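You operate a simulated robot arm through the tools that you are given. There is no shell and no other tool.

The job below is to be done with a simulated robot arm. You get a single attempt, and the scene is never put back.

JOB
Set the controls near the top of the spring bench. At the end: the blue-bar shock's compression clicker is turned to 5 clicks out; the speed knob is turned to 4 in/sec; the green-bar shock's compression clicker is turned to 3 clicks out; the power switch is switched on; whatever was shut is shut again. Leave all else as you found it, and nothing knocked over.

The check looks at the end state, three seconds after you hand in, the way a careful person would. Anything else that was tipped, shoved, dropped, spilled or broken makes it a failure.

ROBOT AND FRAMES
A 7-joint arm with a two-finger parallel gripper, fixed in place. Base frame: the origin is on the floor under the middle of its stand, x ahead of it, y to its left, z up. Readings come in m, degrees, newtons and seconds.
It reaches about 1.247 m from its shoulder. Its first joint turns from -132.0 to 132.0 degrees. Payload 3.91 kg.
The tool frame sits at the grasp point between the pads (the TCP): z along the fingers, y along the line on which they close. The tips reach 0.03 m beyond it. Largest opening 0.11 m; finger width 0.02, thickness 0.01; the body of the gripper, 0.048 by 0.112 m, starts 0.055 m behind the TCP.
Orientation is told as [roll, pitch, yaw] about the base's x, y, z axes, in that order, counted from this pose: with the fingers straight down and closing along the base's y, the tool's x points along the base's -x, its y along +y and its z along -z.

CONTROLS
- The arm moves only by the tool nudge_tool. Its arguments are lists of equal length, an entry for each row: "translation": the shift along the tool's x, y, z in m, a list of three; "angular": the turn, a rotation vector about the tool's x, y, z in degrees, a list of three; "hand": the closure, from 0 (fully open) to 1 (shut). In form: {"translation": [[tx, ty, tz], ...], "angular": [[rx, ry, rz], ...], "hand": [hand, ...]}. A call has 1 to 20 rows; each row shifts and turns the commanded pose from where the row before left it, along the tool's axes as they then stand. Rows are played at 5 a second. More than 0.05 m and 8.6 degrees between two rows, or a gripper value outside its range, and nothing of the call is played. Where a pose cannot be reached the arm comes as near as it can. A force on the tool above 40 N (or 10 N above the force at the start of the call, whichever is more), or a blocked arm, ends the call early, and 0.2 s more pass. Each finger travels about 0.108 m/s and halts on what it meets, pressing with about 44 N; the grip force reading is that of the motor and also rises with nothing between the fingers. The clock runs only during rows and for 0.2 s after the last one: add rows that do not move to give the fingers time. The reply holds the time, the measured pose of the TCP, the force on the tool along the base axes, the opening and the grip force, in the units named above and with some noise, with the torque about the TCP (base axes, N m) and any sound that the robot's microphone picked up.
- Cameras (640 x 400 px; columns grow to the right, rows downward): "scene" is fixed at [0.2194, 0.5004, 1.5972]; the picture's right is [-0.60, -0.80, 0.00], its down [-0.71, 0.53, -0.46] and it looks along [0.37, -0.27, -0.89] (base axes); focal length 308 px, centre (320, 200). "wrist" rides on the gripper at [0.072, 0.017, -0.103] in the tool frame; the picture's right is [-0.23, 0.97, 0.00], its down [-0.76, -0.18, -0.62] and it looks along [-0.61, -0.14, 0.78] (tool axes); focal length 222 px, centre (320, 200).
- get_image(camera): a new picture of that camera. No time passes.
- probe_pixels(camera, pixels): for up to 12 pixels [column, row] of the newest picture of that camera ("zoom" is the newest enlarged one), the place [x, y, z] in the base frame of the surface seen there, good to about 0.002 m. No time passes.
- close_up(camera, box): a new picture of the part [left, top, right, bottom] of that camera's present view, enlarged. No time passes.
- job_done(): hands the job in; it is judged then, once.

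Open the gripper and draw the arm clear of the work before you hand the job in, unless the task says otherwise.

The tools are called after ">>>" as name(argument=value, ...) on one line, values as JSON. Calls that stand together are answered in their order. nudge_tool: Moves the arm, as the interface text tells. Its arguments: {"type":"object","properties":{"translation":{"type":"array","items":{"type":"array","items":{"type":"number"}}},"angular":{"type":"array","items":{"type":"array","items":{"type":"number"}}},"hand":{"type":"array","items":{"type":"number"}}},"required":["translation","angular","hand"]} The other tools are called the same way: get_image (camera) takes a picture; probe_pixels (camera, pixels) gives the place of the surface under pixels of a picture; close_up (camera, box) takes an enlarged picture of a part of a camera's view; job_done () hands the job in.

At the start:

```text
time_s: 0.0
ee_pos: [0.3866, 0.3408, 1.301]
orientation: [0.0, 0.0, 0.1]
ft_force: [-0.1, -0.1, 0.1]
wrist_torque: [-0.02, 0.02, -0.01]
grip_width: 0.1099
gripper_force: 0.1
```

scene: 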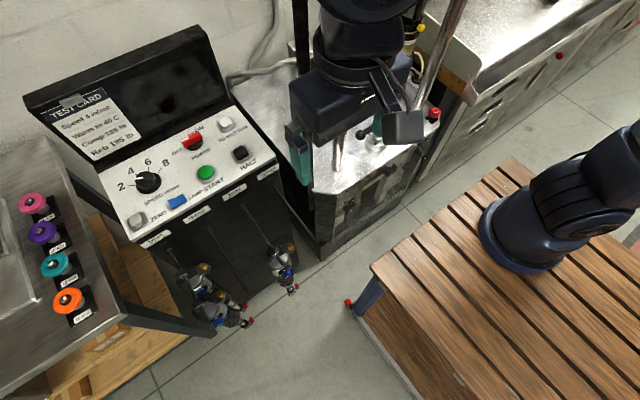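
wrist: 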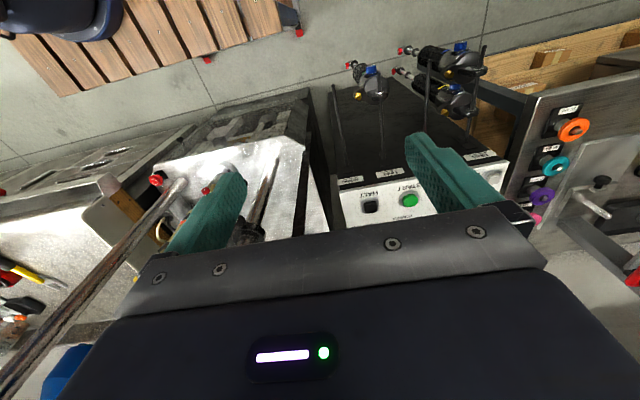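

The scene picture shows a control box with a speed knob near (148,182), a red power switch near (192,141), and shocks hanging at the box's front near (200,280) and (282,265). I'll take enlarged pictures of these areas.

>>> close_up(camera="scene", box=[90, 90, 290, 240])

>>> close_up(camera="scene", box=[160, 170, 320, 340])

>>> close_up(camera="scene", box=[20, 20, 240, 170])

>>> close_up(camera="wrist", box=[320, 20, 540, 220])

```text
2.67 times, centred on (190, 165) of scene
```

zoom: 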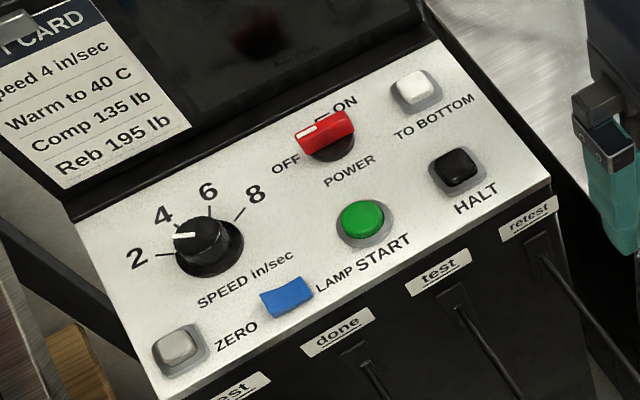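

```text
2.35 times, centred on (240, 255) of scene
```

zoom: 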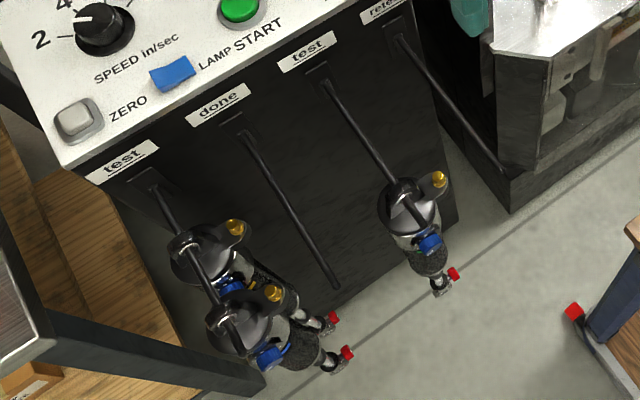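

```text
2.67 times, centred on (130, 95) of scene
```

zoom: 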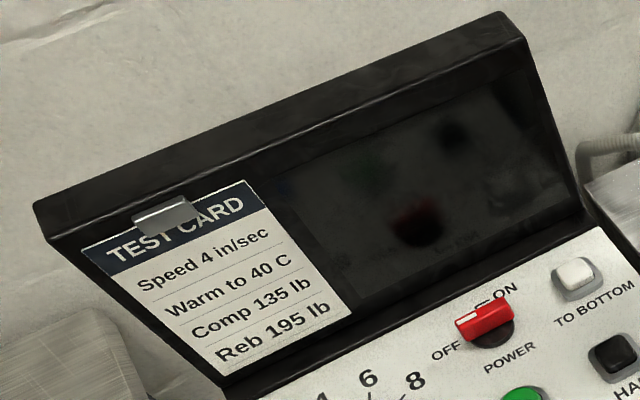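

```text
2.00 times, centred on (430, 120) of wrist
```

zoom: 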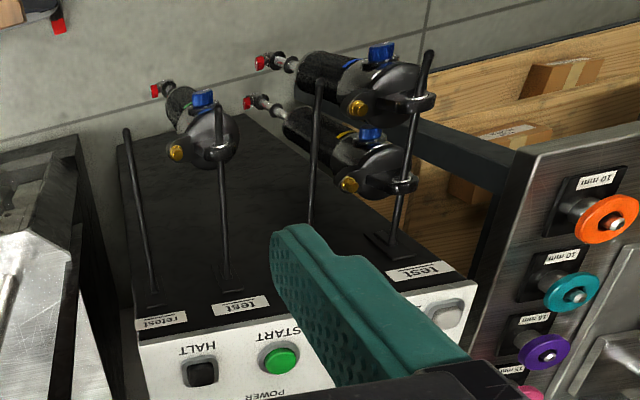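

The shocks hanging on the box carry blue, gold and red knobs but I don't see bar colours yet. I'll look closer at the area behind the arm at (270-480, 0-200) and the left bench at (0-120,130-400).

>>> close_up(camera="scene", box=[270, 0, 480, 200])

>>> close_up(camera="scene", box=[0, 130, 200, 400])

>>> close_up(camera="scene", box=[170, 250, 300, 340])

>>> close_up(camera="wrist", box=[0, 80, 330, 400])

>>> close_up(camera="wrist", box=[480, 60, 640, 300])

```text
2.00 times, centred on (375, 100) of scene
```

zoom: 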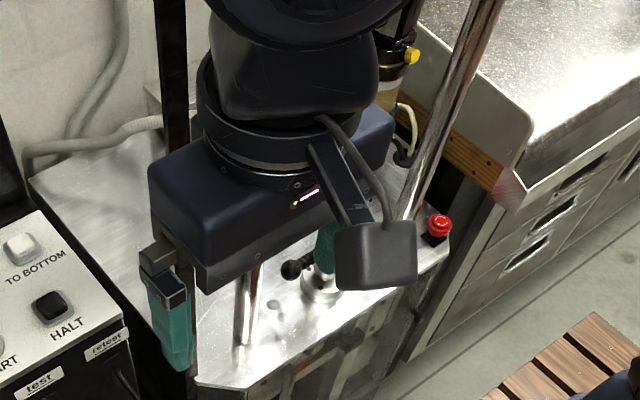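

```text
1.48 times, centred on (100, 265) of scene
```

zoom: 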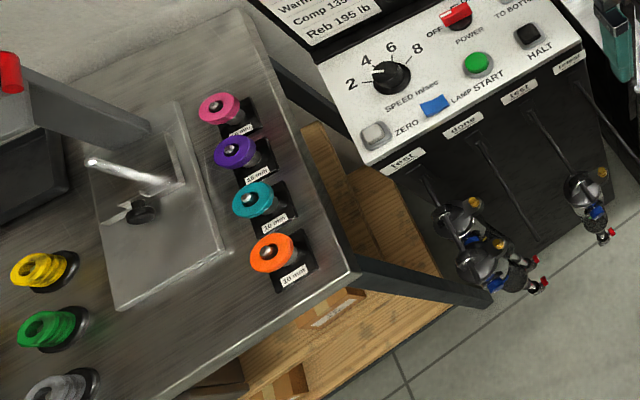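

```text
4.44 times, centred on (235, 295) of scene
```

zoom: 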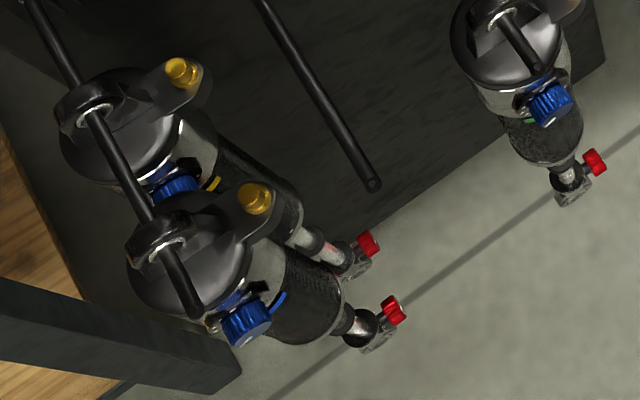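

```text
1.25 times, centred on (165, 240) of wrist
```

zoom: 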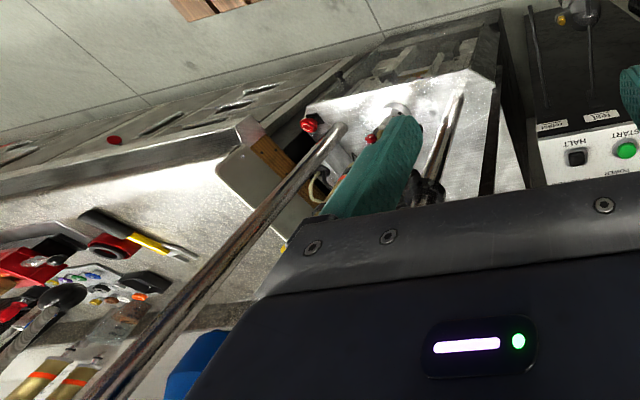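

```text
1.67 times, centred on (560, 180) of wrist
```

zoom: 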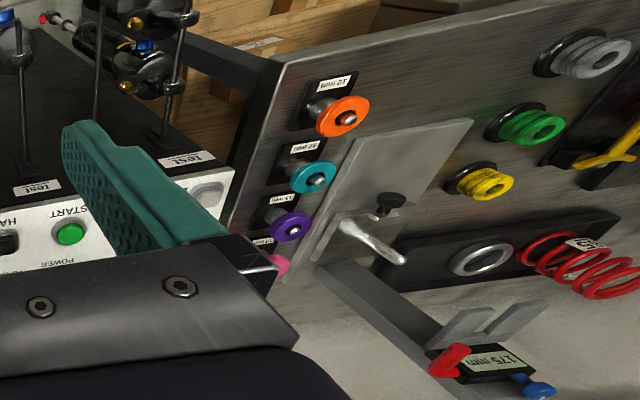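

The shocks carry a small coloured ring bar: blue on the front left shock (~(232,312)), yellow behind it, green on the right shock (~(279,275)). I'll probe the geometry of the console and shocks.

>>> probe_pixels(camera="scene", pixels=[[148, 182], [193, 141], [205, 173], [177, 202], [140, 221], [239, 153], [226, 124], [105, 180], [155, 240], [265, 170], [200, 30], [30, 100]])

>>> probe_pixels(camera="zoom", pixels=[[560, 180], [340, 130], [480, 180], [345, 225], [385, 205]])

>>> probe_pixels(camera="scene", pixels=[[226, 322], [293, 273], [222, 303], [209, 292], [227, 295], [211, 266], [259, 317], [252, 305], [304, 289], [280, 259], [291, 246], [200, 270]])

```text
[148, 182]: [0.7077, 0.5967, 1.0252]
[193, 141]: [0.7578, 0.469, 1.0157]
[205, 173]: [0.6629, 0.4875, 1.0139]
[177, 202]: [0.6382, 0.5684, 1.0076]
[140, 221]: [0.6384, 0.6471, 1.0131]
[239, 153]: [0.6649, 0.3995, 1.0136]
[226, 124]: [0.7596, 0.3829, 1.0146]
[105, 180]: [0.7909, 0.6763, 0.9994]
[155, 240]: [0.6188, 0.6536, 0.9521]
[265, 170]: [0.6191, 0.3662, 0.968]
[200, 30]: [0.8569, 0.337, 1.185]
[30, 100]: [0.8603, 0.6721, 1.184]
```

```text
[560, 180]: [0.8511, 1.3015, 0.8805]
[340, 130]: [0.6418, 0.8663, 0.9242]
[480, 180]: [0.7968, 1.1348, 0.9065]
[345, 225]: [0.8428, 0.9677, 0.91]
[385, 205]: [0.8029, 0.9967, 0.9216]
```

```text
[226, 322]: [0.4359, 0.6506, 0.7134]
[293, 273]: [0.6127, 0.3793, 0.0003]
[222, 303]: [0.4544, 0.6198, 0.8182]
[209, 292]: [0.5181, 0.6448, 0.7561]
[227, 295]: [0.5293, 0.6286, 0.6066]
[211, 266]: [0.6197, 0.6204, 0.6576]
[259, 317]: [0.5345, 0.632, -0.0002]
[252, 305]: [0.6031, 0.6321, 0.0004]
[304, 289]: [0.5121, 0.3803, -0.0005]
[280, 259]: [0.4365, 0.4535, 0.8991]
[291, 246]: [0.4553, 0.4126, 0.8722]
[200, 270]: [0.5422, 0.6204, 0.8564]
```

The console's front face is at x≈0.62, with shocks hanging on pegs out toward x≈0.43. I'll probe the robot's stand and other potential obstacles before moving.

>>> probe_pixels(camera="scene", pixels=[[375, 266], [515, 160], [500, 260], [520, 240], [600, 180], [348, 302], [430, 110], [310, 180], [300, 60], [436, 112], [335, 215], [205, 328]])

>>> probe_pixels(camera="wrist", pixels=[[371, 95], [356, 65], [460, 46], [452, 97], [461, 57], [405, 49], [398, 70], [490, 50], [430, 90], [382, 150], [408, 95], [365, 108]])

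>>> close_up(camera="wrist", box=[380, 30, 500, 130])

>>> close_up(camera="wrist", box=[330, 50, 410, 110])

```text
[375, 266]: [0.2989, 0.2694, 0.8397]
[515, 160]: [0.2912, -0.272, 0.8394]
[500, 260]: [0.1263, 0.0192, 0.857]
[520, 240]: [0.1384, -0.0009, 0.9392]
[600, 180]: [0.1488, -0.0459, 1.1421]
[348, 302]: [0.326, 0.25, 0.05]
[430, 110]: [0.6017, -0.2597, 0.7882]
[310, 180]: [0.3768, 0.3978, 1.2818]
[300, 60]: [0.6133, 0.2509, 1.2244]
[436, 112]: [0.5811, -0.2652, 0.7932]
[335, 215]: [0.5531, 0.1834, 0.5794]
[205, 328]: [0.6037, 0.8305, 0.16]
```

```text
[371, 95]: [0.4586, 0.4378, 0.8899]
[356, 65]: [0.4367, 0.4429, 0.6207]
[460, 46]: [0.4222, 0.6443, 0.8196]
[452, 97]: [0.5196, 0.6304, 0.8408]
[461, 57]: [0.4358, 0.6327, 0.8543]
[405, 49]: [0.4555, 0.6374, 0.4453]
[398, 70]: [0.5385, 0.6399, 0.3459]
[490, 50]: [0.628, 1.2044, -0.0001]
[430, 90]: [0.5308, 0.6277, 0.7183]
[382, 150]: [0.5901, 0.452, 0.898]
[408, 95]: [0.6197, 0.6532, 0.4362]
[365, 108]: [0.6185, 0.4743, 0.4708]
```

```text
4.00 times, centred on (440, 80) of wrist
```

zoom: 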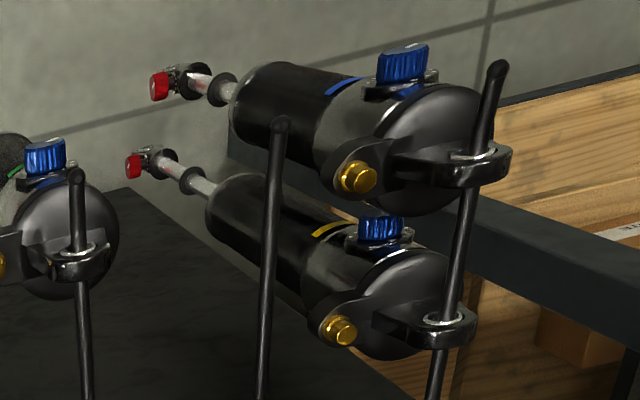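

```text
6.67 times, centred on (370, 80) of wrist
```

zoom: 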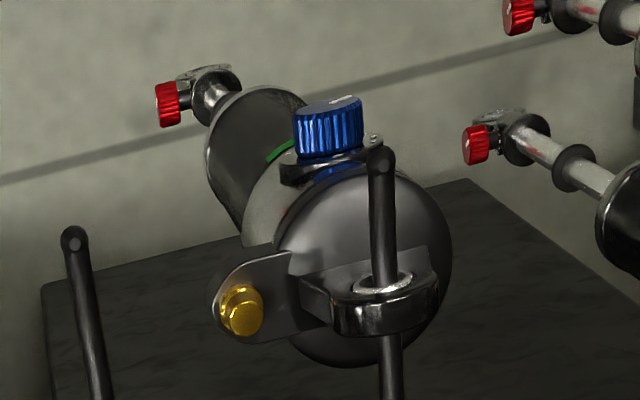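

The shocks hang vertically by eyelets on pegs, with the blue (compression) clickers facing the robot (−x side). I'll bring the wrist camera to the robot side, lower, and pitched forward, staying well clear (x≈0.23) to see the clickers face-on.

>>> nudge_tool(translation=[[0.015, 0.014, 0.03], [0.015, 0.014, 0.03], [0.015, 0.014, 0.03], [0.015, 0.014, 0.03], [0.015, 0.014, 0.03], [0.015, 0.014, 0.03], [0.015, 0.014, 0.03], [0.015, 0.014, 0.03], [0.015, 0.014, 0.03], [0.015, 0.014, 0.03], [0, 0, 0], [0, 0, 0], [0, 0, 0], [0, 0, 0]], angular=[[0, 0, 0], [0, 0, 0], [0, 0, 0], [0, 0, 0], [0, 0, 0], [0, 0, 0], [0, 0, 0], [0, 0, 0], [0, 0, 0], [0, 0, 0], [0, -7.5, 0], [0, -7.5, 0], [0, -7.5, 0], [0, -7.5, 0]], hand=[0, 0, 0, 0, 0, 0, 0, 0, 0, 0, 0, 0, 0, 0])

>>> get_image(camera="wrist")

>>> get_image(camera="scene")

```text
time_s: 3.0
ee_pos: [0.237, 0.4792, 1.0017]
orientation: [0.0, -30.2, -0.1]
ft_force: [1.3, 0.1, 0.0]
wrist_torque: [-0.04, 0.03, 0.01]
grip_width: 0.11
gripper_force: 0.0
```

```text
taken
```

wrist: 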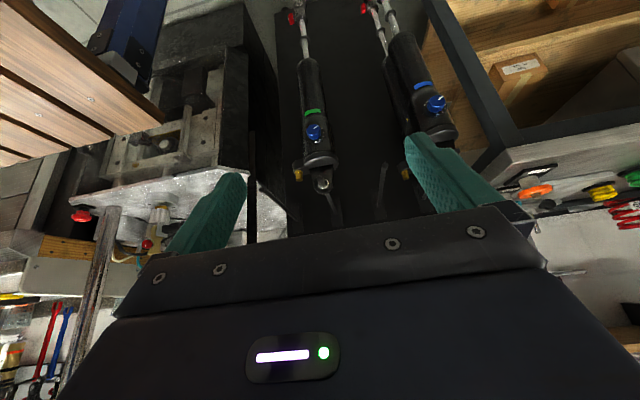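

```text
taken
```

scene: 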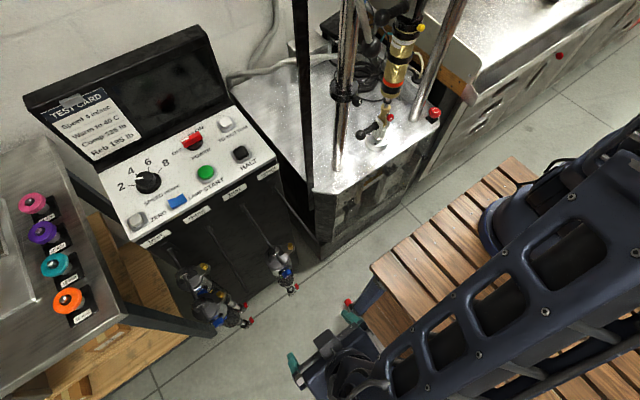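

Upside-down view now shows the green shock's clicker at (315,131) and the blue-bar one at (436,103). I'll zoom into each.

>>> close_up(camera="wrist", box=[275, 80, 355, 200])

>>> close_up(camera="wrist", box=[295, 115, 335, 145])

>>> close_up(camera="wrist", box=[415, 85, 460, 120])

>>> close_up(camera="wrist", box=[360, 0, 480, 160])

>>> probe_pixels(camera="wrist", pixels=[[315, 131], [436, 103], [322, 185], [297, 175], [313, 112], [320, 160], [421, 86], [404, 172], [292, 18], [364, 8], [383, 190], [400, 100]])

```text
3.33 times, centred on (315, 140) of wrist
```

zoom: 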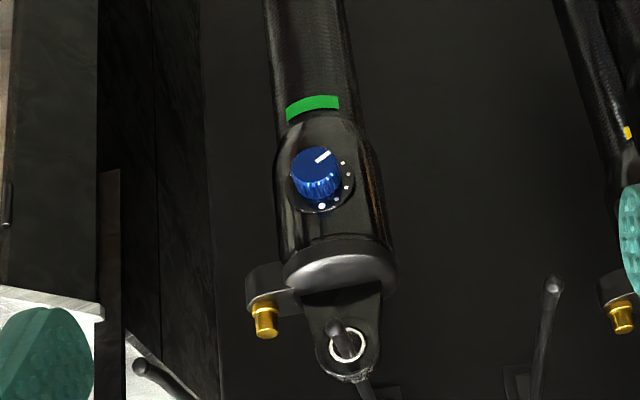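

```text
13.33 times, centred on (315, 130) of wrist
```

zoom: 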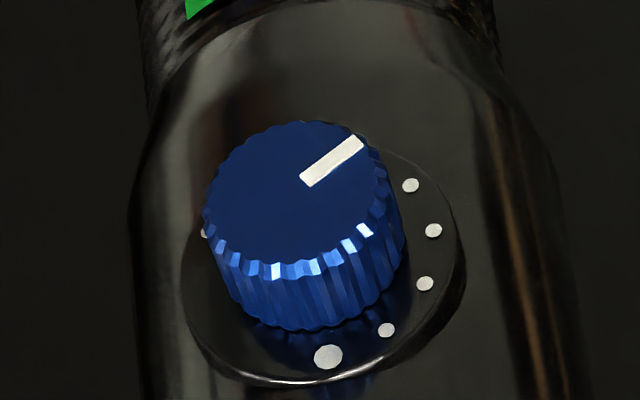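

```text
11.43 times, centred on (438, 102) of wrist
```

zoom: 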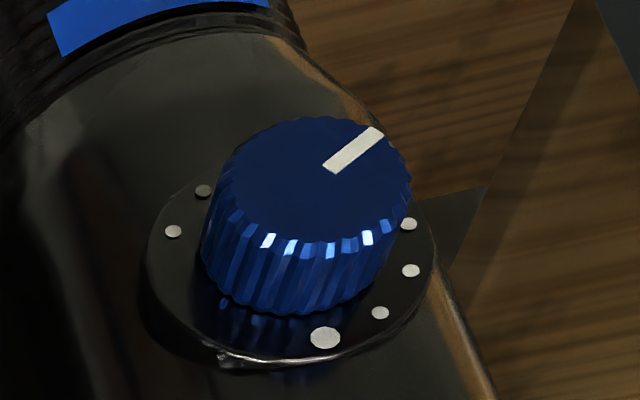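

```text
2.50 times, centred on (420, 80) of wrist
```

zoom: 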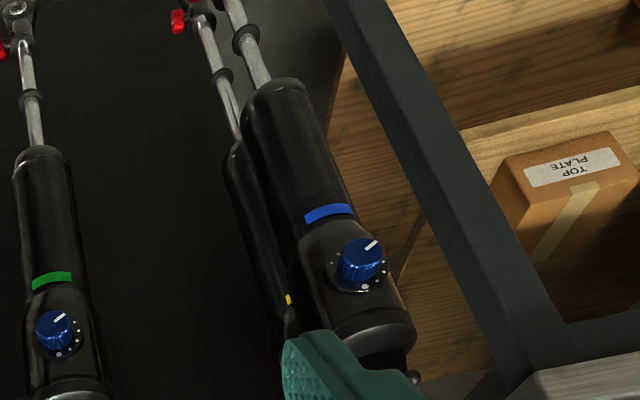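

```text
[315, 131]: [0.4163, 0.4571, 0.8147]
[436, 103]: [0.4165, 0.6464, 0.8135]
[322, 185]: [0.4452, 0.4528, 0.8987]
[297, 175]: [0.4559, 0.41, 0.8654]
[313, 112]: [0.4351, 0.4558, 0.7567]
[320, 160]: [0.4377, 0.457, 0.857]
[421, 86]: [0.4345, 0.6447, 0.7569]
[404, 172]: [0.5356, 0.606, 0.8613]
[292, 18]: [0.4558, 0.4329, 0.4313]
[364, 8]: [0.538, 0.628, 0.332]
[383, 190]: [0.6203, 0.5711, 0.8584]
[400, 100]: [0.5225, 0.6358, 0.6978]
```

Each clicker has a dot dial: one large dot plus a ring of small dots, and a white pointer on the knob. I'll lower and pitch the camera to look at the green shock's dial head-on for counting dots.

>>> nudge_tool(translation=[[0.0141, -0.005, 0.041], [0.0141, -0.005, 0.041], [0.0141, -0.005, 0.041], [0.0141, -0.005, 0.041], [0, 0, 0], [0, 0, 0], [0, 0, 0], [0, 0, 0]], angular=[[0, 0, 0], [0, 0, 0], [0, 0, 0], [0, 0, 0], [0, -7.4, 0], [0, -7.4, 0], [0, -7.4, 0], [0, 0, 0]], hand=[0, 0, 0, 0, 0, 0, 0, 0])

>>> get_image(camera="wrist")

>>> get_image(camera="scene")

```text
time_s: 4.8
ee_pos: [0.27, 0.4602, 0.8316]
orientation: [0.0, -52.2, -0.1]
ft_force: [-0.5, -0.3, 0.8]
wrist_torque: [0.0, -0.03, -0.01]
grip_width: 0.1098
gripper_force: 0.1
```

```text
taken
```

wrist: 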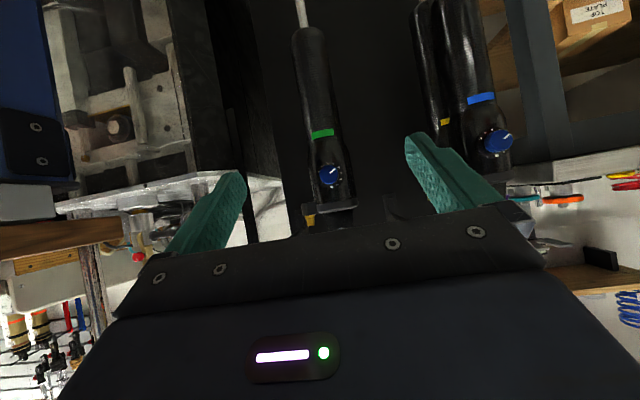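

```text
taken
```

scene: 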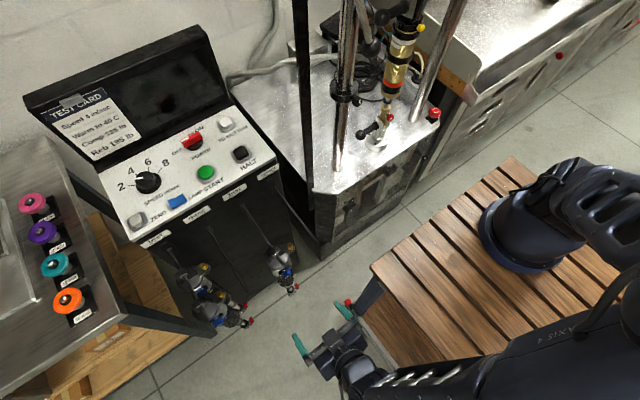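

The green dial is at (330,175) and the blue dial at (496,140) in the wrist view, nearly head-on. I'll enlarge both.

>>> close_up(camera="wrist", box=[310, 160, 350, 190])

>>> close_up(camera="wrist", box=[476, 122, 520, 158])

>>> close_up(camera="wrist", box=[280, 110, 380, 240])

>>> probe_pixels(camera="wrist", pixels=[[330, 175], [496, 140], [345, 208], [309, 221], [321, 133], [340, 160], [481, 97], [388, 210], [340, 188], [322, 172]])

```text
13.33 times, centred on (330, 175) of wrist
```

zoom: 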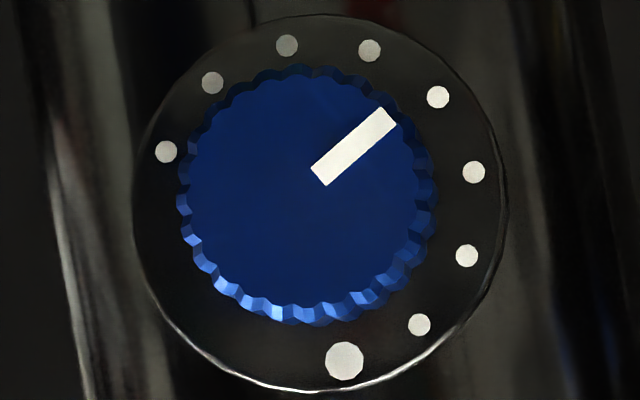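

```text
11.11 times, centred on (498, 140) of wrist
```

zoom: 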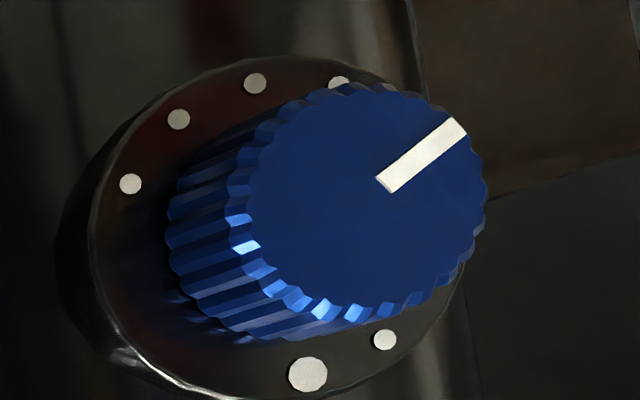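

```text
3.08 times, centred on (330, 175) of wrist
```

zoom: 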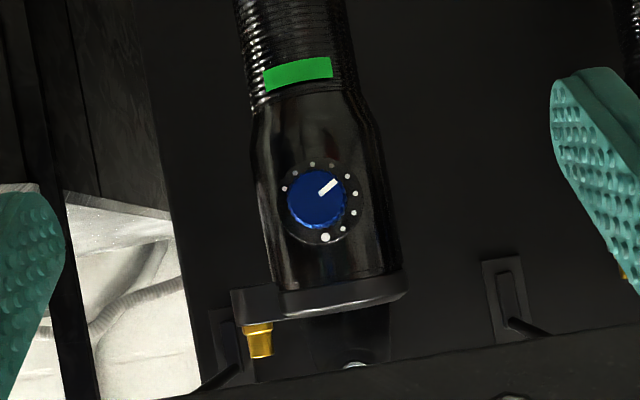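

```text
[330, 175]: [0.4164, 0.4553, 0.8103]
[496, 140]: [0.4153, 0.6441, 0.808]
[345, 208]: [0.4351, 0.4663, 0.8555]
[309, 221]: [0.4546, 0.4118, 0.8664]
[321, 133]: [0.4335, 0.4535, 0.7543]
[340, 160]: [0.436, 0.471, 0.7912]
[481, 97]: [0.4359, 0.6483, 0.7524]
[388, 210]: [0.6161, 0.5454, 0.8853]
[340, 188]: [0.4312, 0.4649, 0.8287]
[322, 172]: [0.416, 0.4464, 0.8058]
```

On the green dial the pointer (tip ~(388,117) in the zoom) aligns with the 4th small dot counting counter-clockwise from the big dot, so it reads 4 out. I'll take a fresh zoom and probe the dial plate and knob top to obtain the axis and depth.

>>> close_up(camera="wrist", box=[310, 160, 350, 190])

>>> probe_pixels(camera="zoom", pixels=[[344, 361], [419, 325], [467, 255], [473, 172], [438, 97], [369, 50], [286, 45], [212, 83], [166, 152], [308, 197], [210, 200], [405, 200]])

>>> probe_pixels(camera="zoom", pixels=[[308, 100], [308, 290], [240, 130], [375, 260], [500, 200], [140, 200], [320, 380], [330, 22]])

```text
13.33 times, centred on (330, 175) of wrist
```

zoom: 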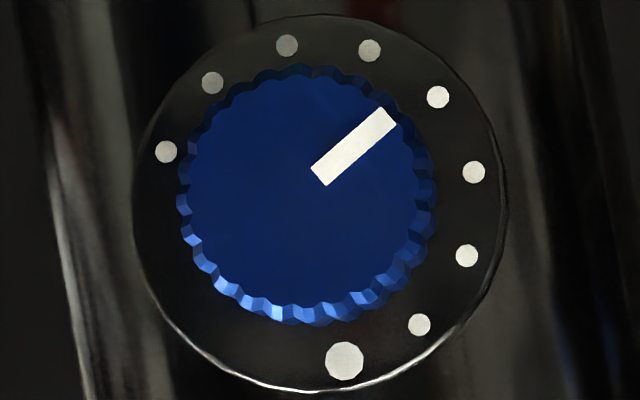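

```text
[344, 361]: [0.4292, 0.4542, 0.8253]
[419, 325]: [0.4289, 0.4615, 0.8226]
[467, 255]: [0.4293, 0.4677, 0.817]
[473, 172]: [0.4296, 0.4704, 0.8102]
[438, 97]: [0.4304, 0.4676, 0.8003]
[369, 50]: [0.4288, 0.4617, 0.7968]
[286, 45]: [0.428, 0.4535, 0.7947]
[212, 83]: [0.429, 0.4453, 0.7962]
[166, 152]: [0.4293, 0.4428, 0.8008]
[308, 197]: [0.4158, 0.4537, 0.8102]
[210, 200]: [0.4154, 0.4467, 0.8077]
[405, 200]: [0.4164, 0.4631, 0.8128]
```

```text
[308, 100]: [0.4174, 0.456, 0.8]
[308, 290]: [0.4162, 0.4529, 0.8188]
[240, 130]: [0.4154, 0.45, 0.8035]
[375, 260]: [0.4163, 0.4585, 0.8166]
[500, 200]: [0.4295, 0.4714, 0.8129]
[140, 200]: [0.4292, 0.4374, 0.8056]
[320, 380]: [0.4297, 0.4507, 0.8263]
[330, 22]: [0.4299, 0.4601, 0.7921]
```

The dial plate is at x≈0.429, knob top at x≈0.416, knob centre ≈(0.455, 0.810), axis along x. I'll pitch the tool to point the fingers along +x and check what the arm reaches.

>>> nudge_tool(translation=[[0, 0, 0], [0, 0, 0], [0, 0, 0], [0, 0, 0], [0, 0, 0], [0, 0, 0]], angular=[[0, -7.5, 0], [0, -7.5, 0], [0, -7.5, 0], [0, -7.5, 0], [0, -7.8, 0], [0, 0, 0]], hand=[0, 0, 0, 0, 0, 0])

>>> get_image(camera="wrist")

>>> get_image(camera="scene")

```text
time_s: 6.2
ee_pos: [0.2714, 0.4598, 0.8313]
orientation: [172.4, -90.0, -172.4]
ft_force: [0.4, 0.0, 0.0]
wrist_torque: [-0.03, 0.0, 0.01]
grip_width: 0.11
gripper_force: 0.0
```

```text
taken
```

wrist: 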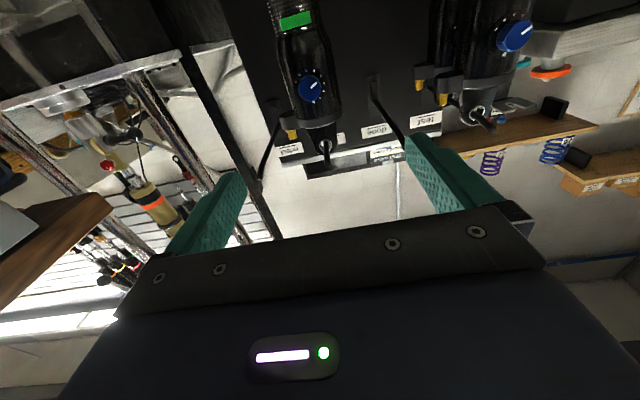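

```text
taken
```

scene: 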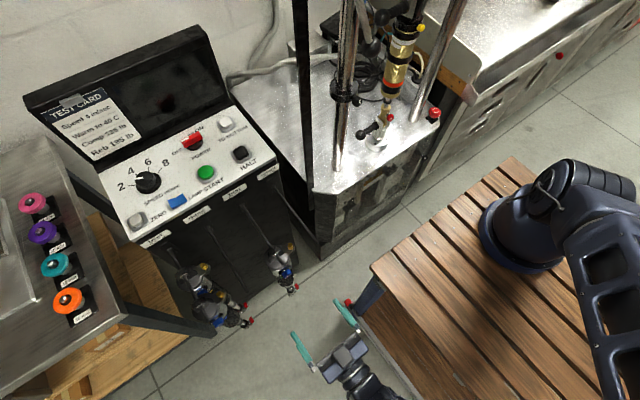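

The pose is reached with fingers along +x. I'll move to a pre-grasp point 35 mm short of the green knob, centred at y=0.455, z=0.810, with the gripper half closed, and check alignment.

>>> nudge_tool(translation=[[0.0105, -0.0025, 0.03], [0.0105, -0.0025, 0.03], [0, 0, 0.025], [0, 0, 0]], angular=[[0, 0, 0], [0, 0, 0], [0, 0, 0], [0, 0, 0]], hand=[0.5, 0.5, 0.5, 0.5])

>>> get_image(camera="wrist")

>>> close_up(camera="wrist", box=[240, 80, 400, 200])

```text
time_s: 7.2
ee_pos: [0.3536, 0.4542, 0.8087]
orientation: [2.6, -90.0, -2.7]
ft_force: [0.0, -0.8, 0.6]
wrist_torque: [0.0, -0.01, -0.01]
grip_width: 0.0551
gripper_force: 0.0
```

```text
taken
```

wrist: 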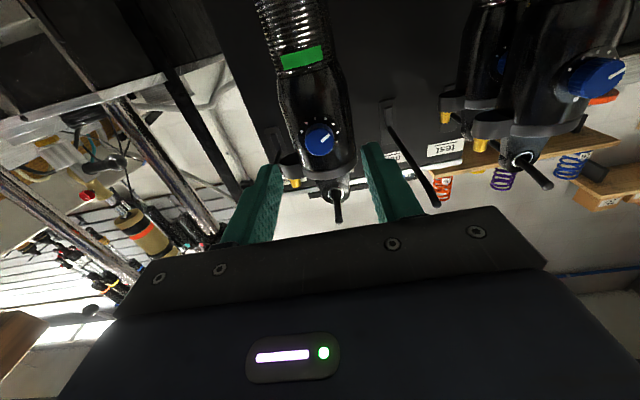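

```text
3.33 times, centred on (320, 140) of wrist
```

zoom: 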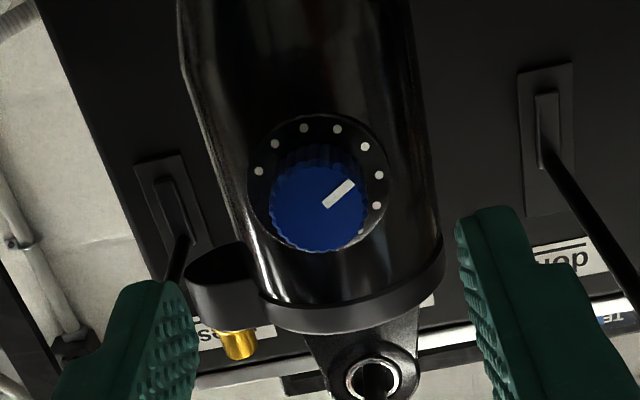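

Alignment looks reasonable; I'll probe the knob top and dots from this closer view to refine the centre.

>>> probe_pixels(camera="zoom", pixels=[[318, 208], [280, 208], [355, 208], [318, 180], [318, 240], [259, 171], [377, 205], [337, 129], [304, 128], [380, 175], [340, 193], [375, 375]])

```text
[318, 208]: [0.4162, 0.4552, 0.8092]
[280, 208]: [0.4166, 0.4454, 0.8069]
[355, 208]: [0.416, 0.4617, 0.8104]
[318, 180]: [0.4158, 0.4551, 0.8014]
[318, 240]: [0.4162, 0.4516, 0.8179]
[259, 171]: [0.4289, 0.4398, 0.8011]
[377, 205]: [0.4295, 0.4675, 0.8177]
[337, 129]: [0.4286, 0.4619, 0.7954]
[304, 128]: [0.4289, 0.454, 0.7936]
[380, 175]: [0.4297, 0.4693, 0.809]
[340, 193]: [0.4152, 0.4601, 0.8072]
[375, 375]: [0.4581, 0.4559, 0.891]
```

Knob centre is ≈(0.4545, 0.810) and the TCP is at (0.3536, 0.4542, 0.8087). I'll advance 42 mm so the tips end at x≈0.426 (short of the plate at 0.429), then close on the knob.

>>> nudge_tool(translation=[[-0.001, 0, 0.0105], [0, 0, 0.0105], [0, 0, 0.0105], [0, 0, 0.01], [0, 0, 0], [0, 0, 0], [0, 0, 0]], angular=[[0, 0, 0], [0, 0, 0], [0, 0, 0], [0, 0, 0], [0, 0, 0], [0, 0, 0], [0, 0, 0]], hand=[0.5, 0.5, 0.5, 0.5, 0.6, 0.7, 0.75])

>>> get_image(camera="wrist")

>>> close_up(camera="wrist", box=[240, 80, 400, 200])

```text
time_s: 8.8
ee_pos: [0.3968, 0.4535, 0.8114]
orientation: [-128.1, -90.0, 128.0]
ft_force: [0.2, -0.2, 0.6]
wrist_torque: [-0.02, -0.05, 0.01]
grip_width: 0.0274
gripper_force: 0.2
```

```text
taken
```

wrist: 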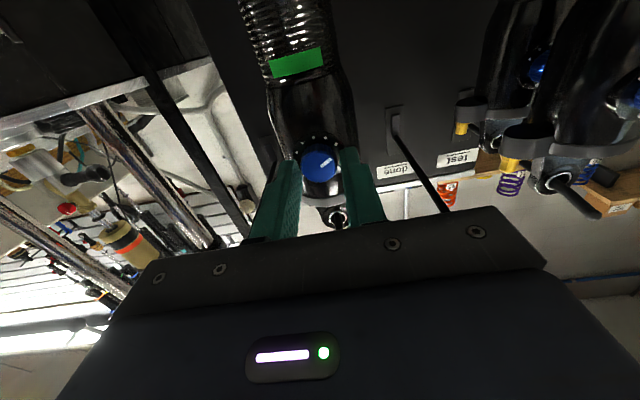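

```text
3.33 times, centred on (320, 140) of wrist
```

zoom: 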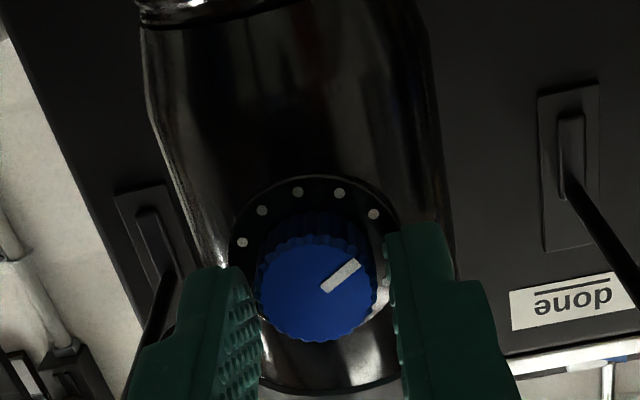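

The knob sits between the pads, slightly nearer the left (−y) finger. I'll shift 1 mm in −y and close gently onto the knob.

>>> nudge_tool(translation=[[0, -0.001, 0], [0, 0, 0], [0, 0, 0], [0, 0, 0]], angular=[[0, 0, 0], [0, 0, 0], [0, 0, 0], [0, 0, 0]], hand=[0.75, 0.78, 0.82, 0.85])

>>> close_up(camera="wrist", box=[240, 80, 400, 200])

```text
time_s: 9.8
ee_pos: [0.3989, 0.454, 0.8109]
orientation: [-57.5, -90.0, 57.5]
ft_force: [-2.2, -0.3, -0.6]
wrist_torque: [0.01, -0.06, 0.04]
grip_width: 0.0232
gripper_force: 44.7
```

```text
3.33 times, centred on (320, 140) of wrist
```

zoom: 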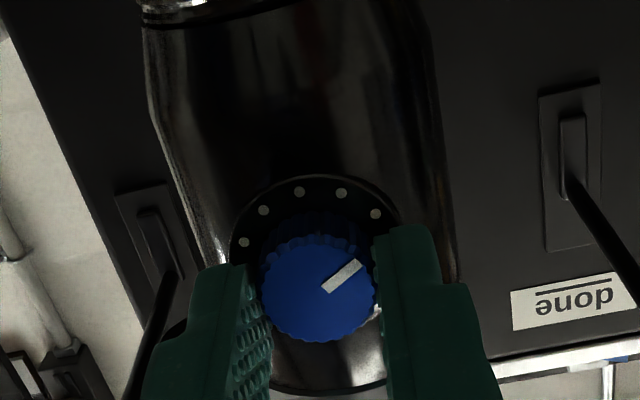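

Gripped at 23.2 mm. I'll turn clockwise (in) by 30° about the tool z axis, one click, listening for the sound.

>>> nudge_tool(translation=[[0, 0, -0.0005], [0, 0, -0.0005], [0, 0, 0], [0, 0, 0], [0, 0, 0], [0, 0, 0]], angular=[[0, 0, 5], [0, 0, 5], [0, 0, 5], [0, 0, 5], [0, 0, 5], [0, 0, 5]], hand=[0.85, 0.85, 0.85, 0.85, 0.85, 0.85])

>>> get_image(camera="wrist")

>>> close_up(camera="wrist", box=[240, 80, 400, 200])

```text
time_s: 11.2
ee_pos: [0.4428, 0.5579, 0.8132]
orientation: [89.8, -60.0, -90.2]
ft_force: [-0.7, -0.5, 0.6]
wrist_torque: [0.0, -0.02, 0.02]
grip_width: 0.0166
gripper_force: 0.1
out of reach, approached as far as the arm can: row 1, 2, 3, 4, 5, 6
```

```text
taken
```

wrist: 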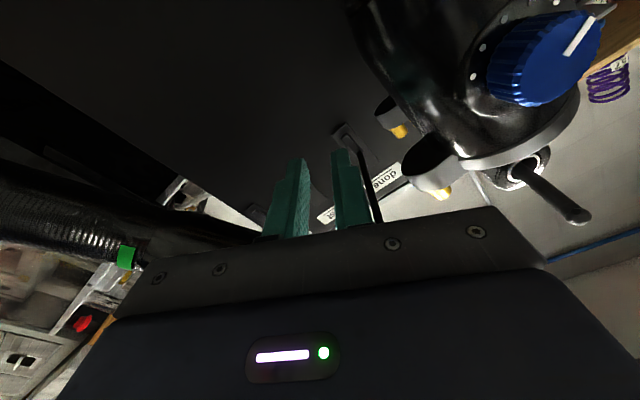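

```text
3.33 times, centred on (320, 140) of wrist
```

zoom: 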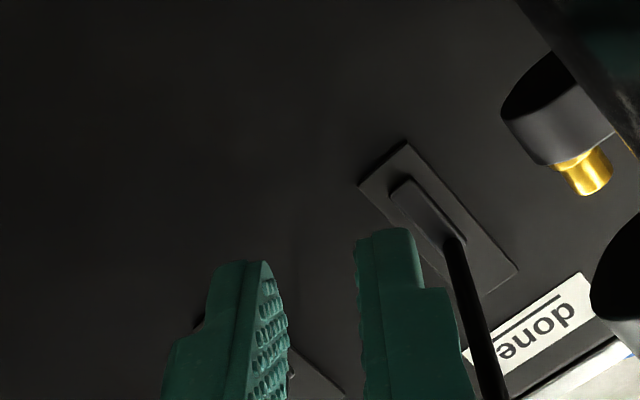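

The arm reported "out of reach" and slid sideways to y=0.558, leaving the knob. I'll check the scene for the state of the shocks before anything else.

>>> get_image(camera="scene")

>>> close_up(camera="scene", box=[170, 200, 330, 340])

```text
taken
```

scene: 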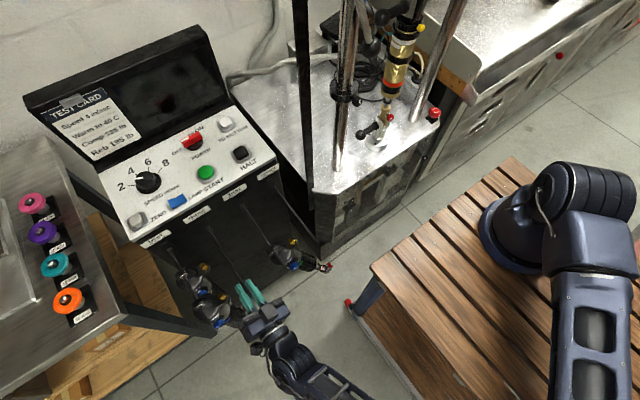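

```text
2.86 times, centred on (250, 270) of scene
```

zoom: 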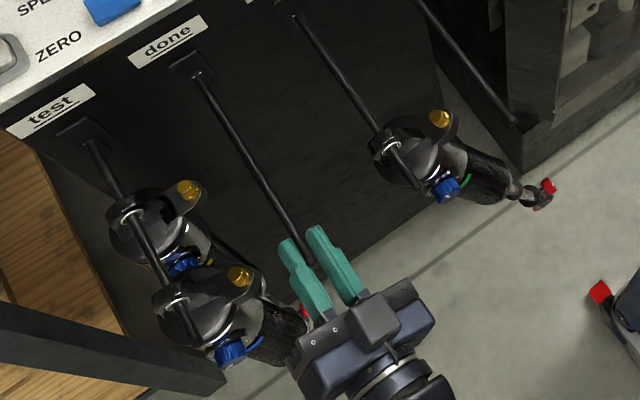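

The green shock is still on its peg but swung to the −y side; the gripper sits free at y≈0.558 between shocks. I'll back straight out along −x right away so nothing is touched while it settles.

>>> nudge_tool(translation=[[0, 0, -0.04], [0, 0, -0.04], [0, 0, -0.04]], angular=[[0, 0, 0], [0, 0, 0], [0, 0, 0]], hand=[0.85, 0.85, 0.85])

>>> get_image(camera="scene")

>>> get_image(camera="wrist")

```text
time_s: 12.0
ee_pos: [0.3531, 0.6124, 0.8119]
orientation: [89.6, -60.4, -90.3]
ft_force: [0.5, -0.1, 0.3]
wrist_torque: [-0.03, 0.0, -0.02]
grip_width: 0.0163
gripper_force: 0.1
out of reach, approached as far as the arm can: row 1, 2, 3
```

```text
taken
```

scene: 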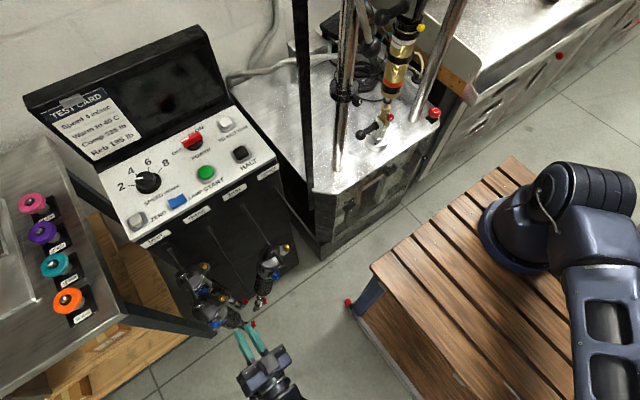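

```text
taken
```

wrist: 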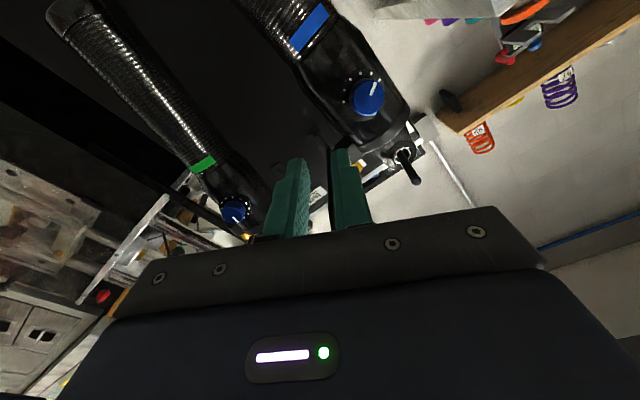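

The arm is still off its commanded spot because of the added roll. I'll roll back −30° (fingers are at x<0.385, clear of the knobs) while the shock settles.

>>> nudge_tool(translation=[[0, 0, 0], [0, 0, 0], [0, 0, 0], [0, 0, 0], [0, 0, 0], [0, 0, 0]], angular=[[0, 0, -7.5], [0, 0, -7.5], [0, 0, -7.5], [0, 0, -7.5], [0, 0, 0], [0, 0, 0]], hand=[0.85, 0.85, 0.85, 0.85, 0.85, 0.85])

>>> get_image(camera="scene")

>>> get_image(camera="wrist")

```text
time_s: 13.4
ee_pos: [0.3526, 0.6124, 0.8112]
orientation: [-98.9, -90.1, 98.7]
ft_force: [-0.1, 0.0, -0.6]
wrist_torque: [-0.03, 0.0, -0.01]
grip_width: 0.0166
gripper_force: 0.0
```

```text
taken
```

scene: 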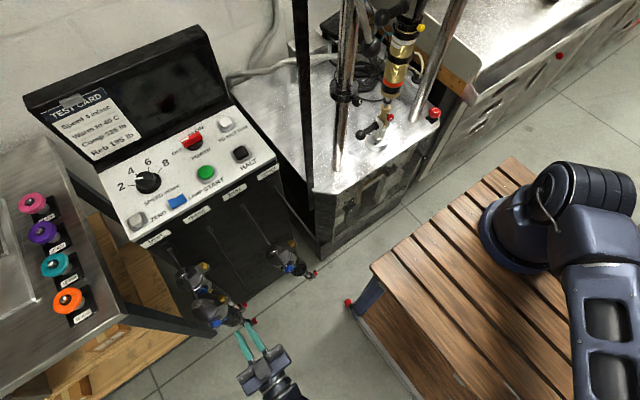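

```text
taken
```

wrist: 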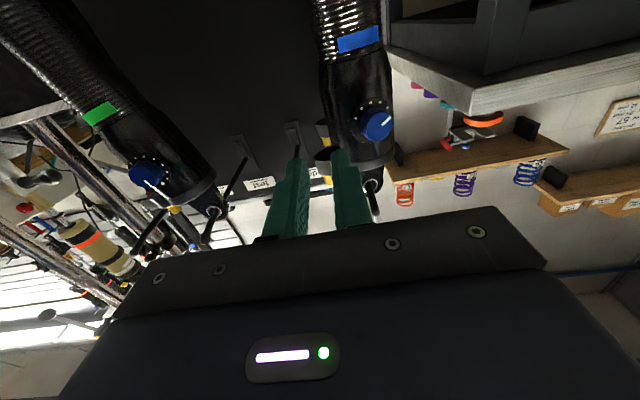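

The command base resets to the actual pose, and the arm is now steady at (0.353, 0.612, 0.811) with zero roll, next to the blue-bar shock. I'll zoom in on its dial at (375,120).

>>> close_up(camera="wrist", box=[340, 90, 412, 144])

>>> close_up(camera="wrist", box=[110, 130, 210, 205])

```text
7.41 times, centred on (376, 117) of wrist
```

zoom: 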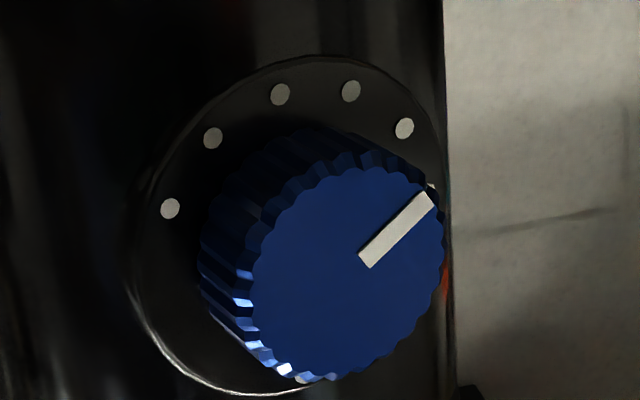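

```text
5.33 times, centred on (160, 168) of wrist
```

zoom: 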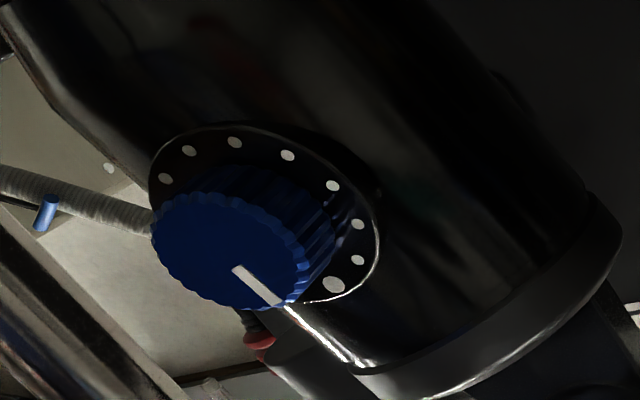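

The green dial's pointer has moved to the big dot (about 0) when the gripper slid off. I'll retake the blue zoom and probe its dots and pointer to compute the angle exactly.

>>> close_up(camera="wrist", box=[340, 90, 412, 144])

>>> probe_pixels(camera="zoom", pixels=[[170, 208], [213, 138], [280, 94], [350, 90], [405, 128], [345, 275], [366, 258], [428, 201], [260, 275], [435, 275], [345, 185], [345, 365]])

```text
7.41 times, centred on (376, 117) of wrist
```

zoom: 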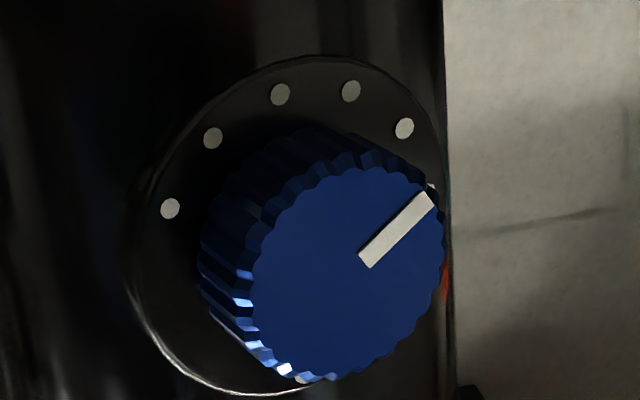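

```text
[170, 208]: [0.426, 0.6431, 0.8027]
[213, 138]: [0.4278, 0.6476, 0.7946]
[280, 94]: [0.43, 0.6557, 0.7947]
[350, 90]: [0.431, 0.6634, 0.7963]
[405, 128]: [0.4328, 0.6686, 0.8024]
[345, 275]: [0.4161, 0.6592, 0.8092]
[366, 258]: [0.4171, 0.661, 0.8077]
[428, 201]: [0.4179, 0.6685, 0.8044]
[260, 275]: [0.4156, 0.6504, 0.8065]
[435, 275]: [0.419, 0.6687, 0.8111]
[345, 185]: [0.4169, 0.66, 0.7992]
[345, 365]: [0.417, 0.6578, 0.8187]
```

The blue knob centre now reads y≈0.659 (was 0.645), so that shock is swaying too. I'll back off a little and wait four seconds for everything to settle, then re-measure.

>>> nudge_tool(translation=[[0, 0, -0.02], [0, 0, -0.02], [0, 0, 0], [0, 0, 0], [0, 0, 0], [0, 0, 0], [0, 0, 0], [0, 0, 0], [0, 0, 0], [0, 0, 0], [0, 0, 0], [0, 0, 0], [0, 0, 0], [0, 0, 0], [0, 0, 0], [0, 0, 0], [0, 0, 0], [0, 0, 0], [0, 0, 0], [0, 0, 0]], angular=[[0, 0, 0], [0, 0, 0], [0, 0, 0], [0, 0, 0], [0, 0, 0], [0, 0, 0], [0, 0, 0], [0, 0, 0], [0, 0, 0], [0, 0, 0], [0, 0, 0], [0, 0, 0], [0, 0, 0], [0, 0, 0], [0, 0, 0], [0, 0, 0], [0, 0, 0], [0, 0, 0], [0, 0, 0], [0, 0, 0]], hand=[0.85, 0.5, 0.5, 0.5, 0.5, 0.5, 0.5, 0.5, 0.5, 0.5, 0.5, 0.5, 0.5, 0.5, 0.5, 0.5, 0.5, 0.5, 0.5, 0.5])

>>> get_image(camera="wrist")

>>> get_image(camera="scene")

```text
time_s: 17.6
ee_pos: [0.3138, 0.6111, 0.8107]
orientation: [-85.9, -90.0, 85.9]
ft_force: [-0.1, -0.2, 0.3]
wrist_torque: [-0.01, 0.05, -0.02]
grip_width: 0.0552
gripper_force: 0.0
```

```text
taken
```

wrist: 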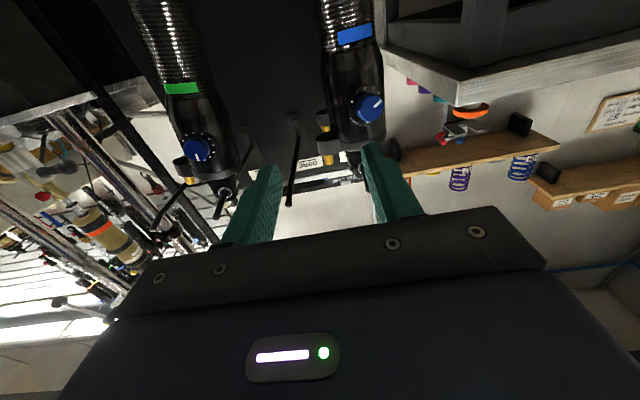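

```text
taken
```

scene: 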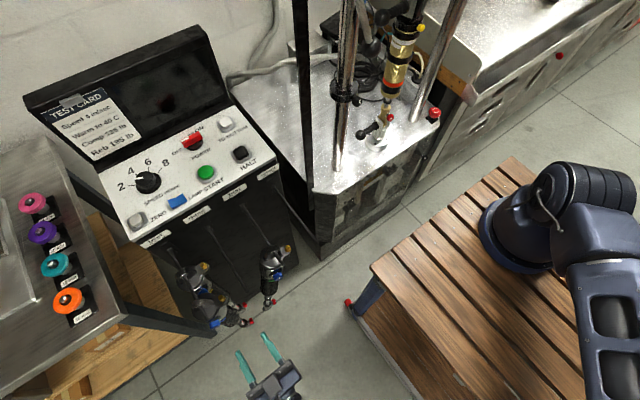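

I'll zoom in on both dials and the shocks again to see whether they have settled and in what state.

>>> close_up(camera="wrist", box=[330, 75, 410, 135])

>>> close_up(camera="wrist", box=[150, 110, 250, 185])

>>> close_up(camera="scene", box=[170, 230, 300, 340])

```text
6.67 times, centred on (370, 105) of wrist
```

zoom: 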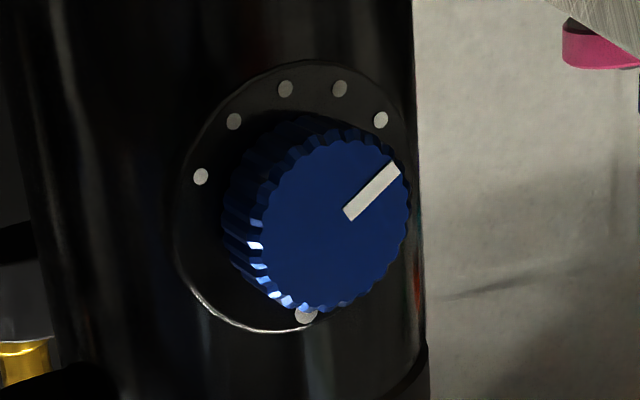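

```text
5.33 times, centred on (200, 148) of wrist
```

zoom: 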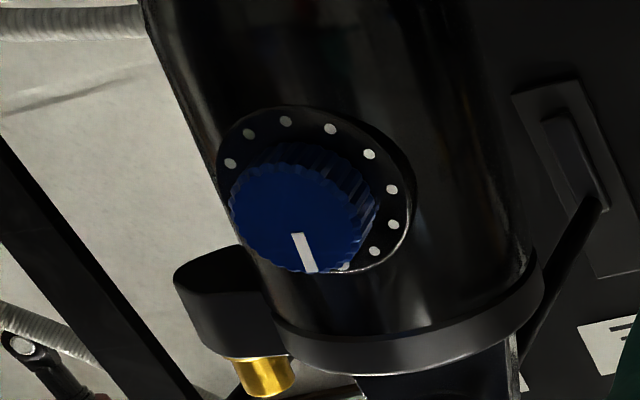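

```text
3.64 times, centred on (235, 285) of scene
```

zoom: 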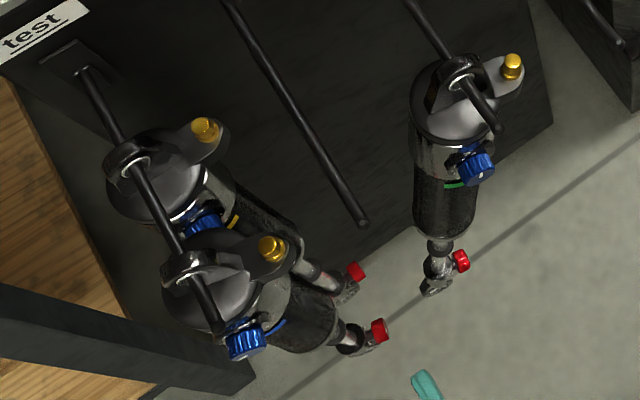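

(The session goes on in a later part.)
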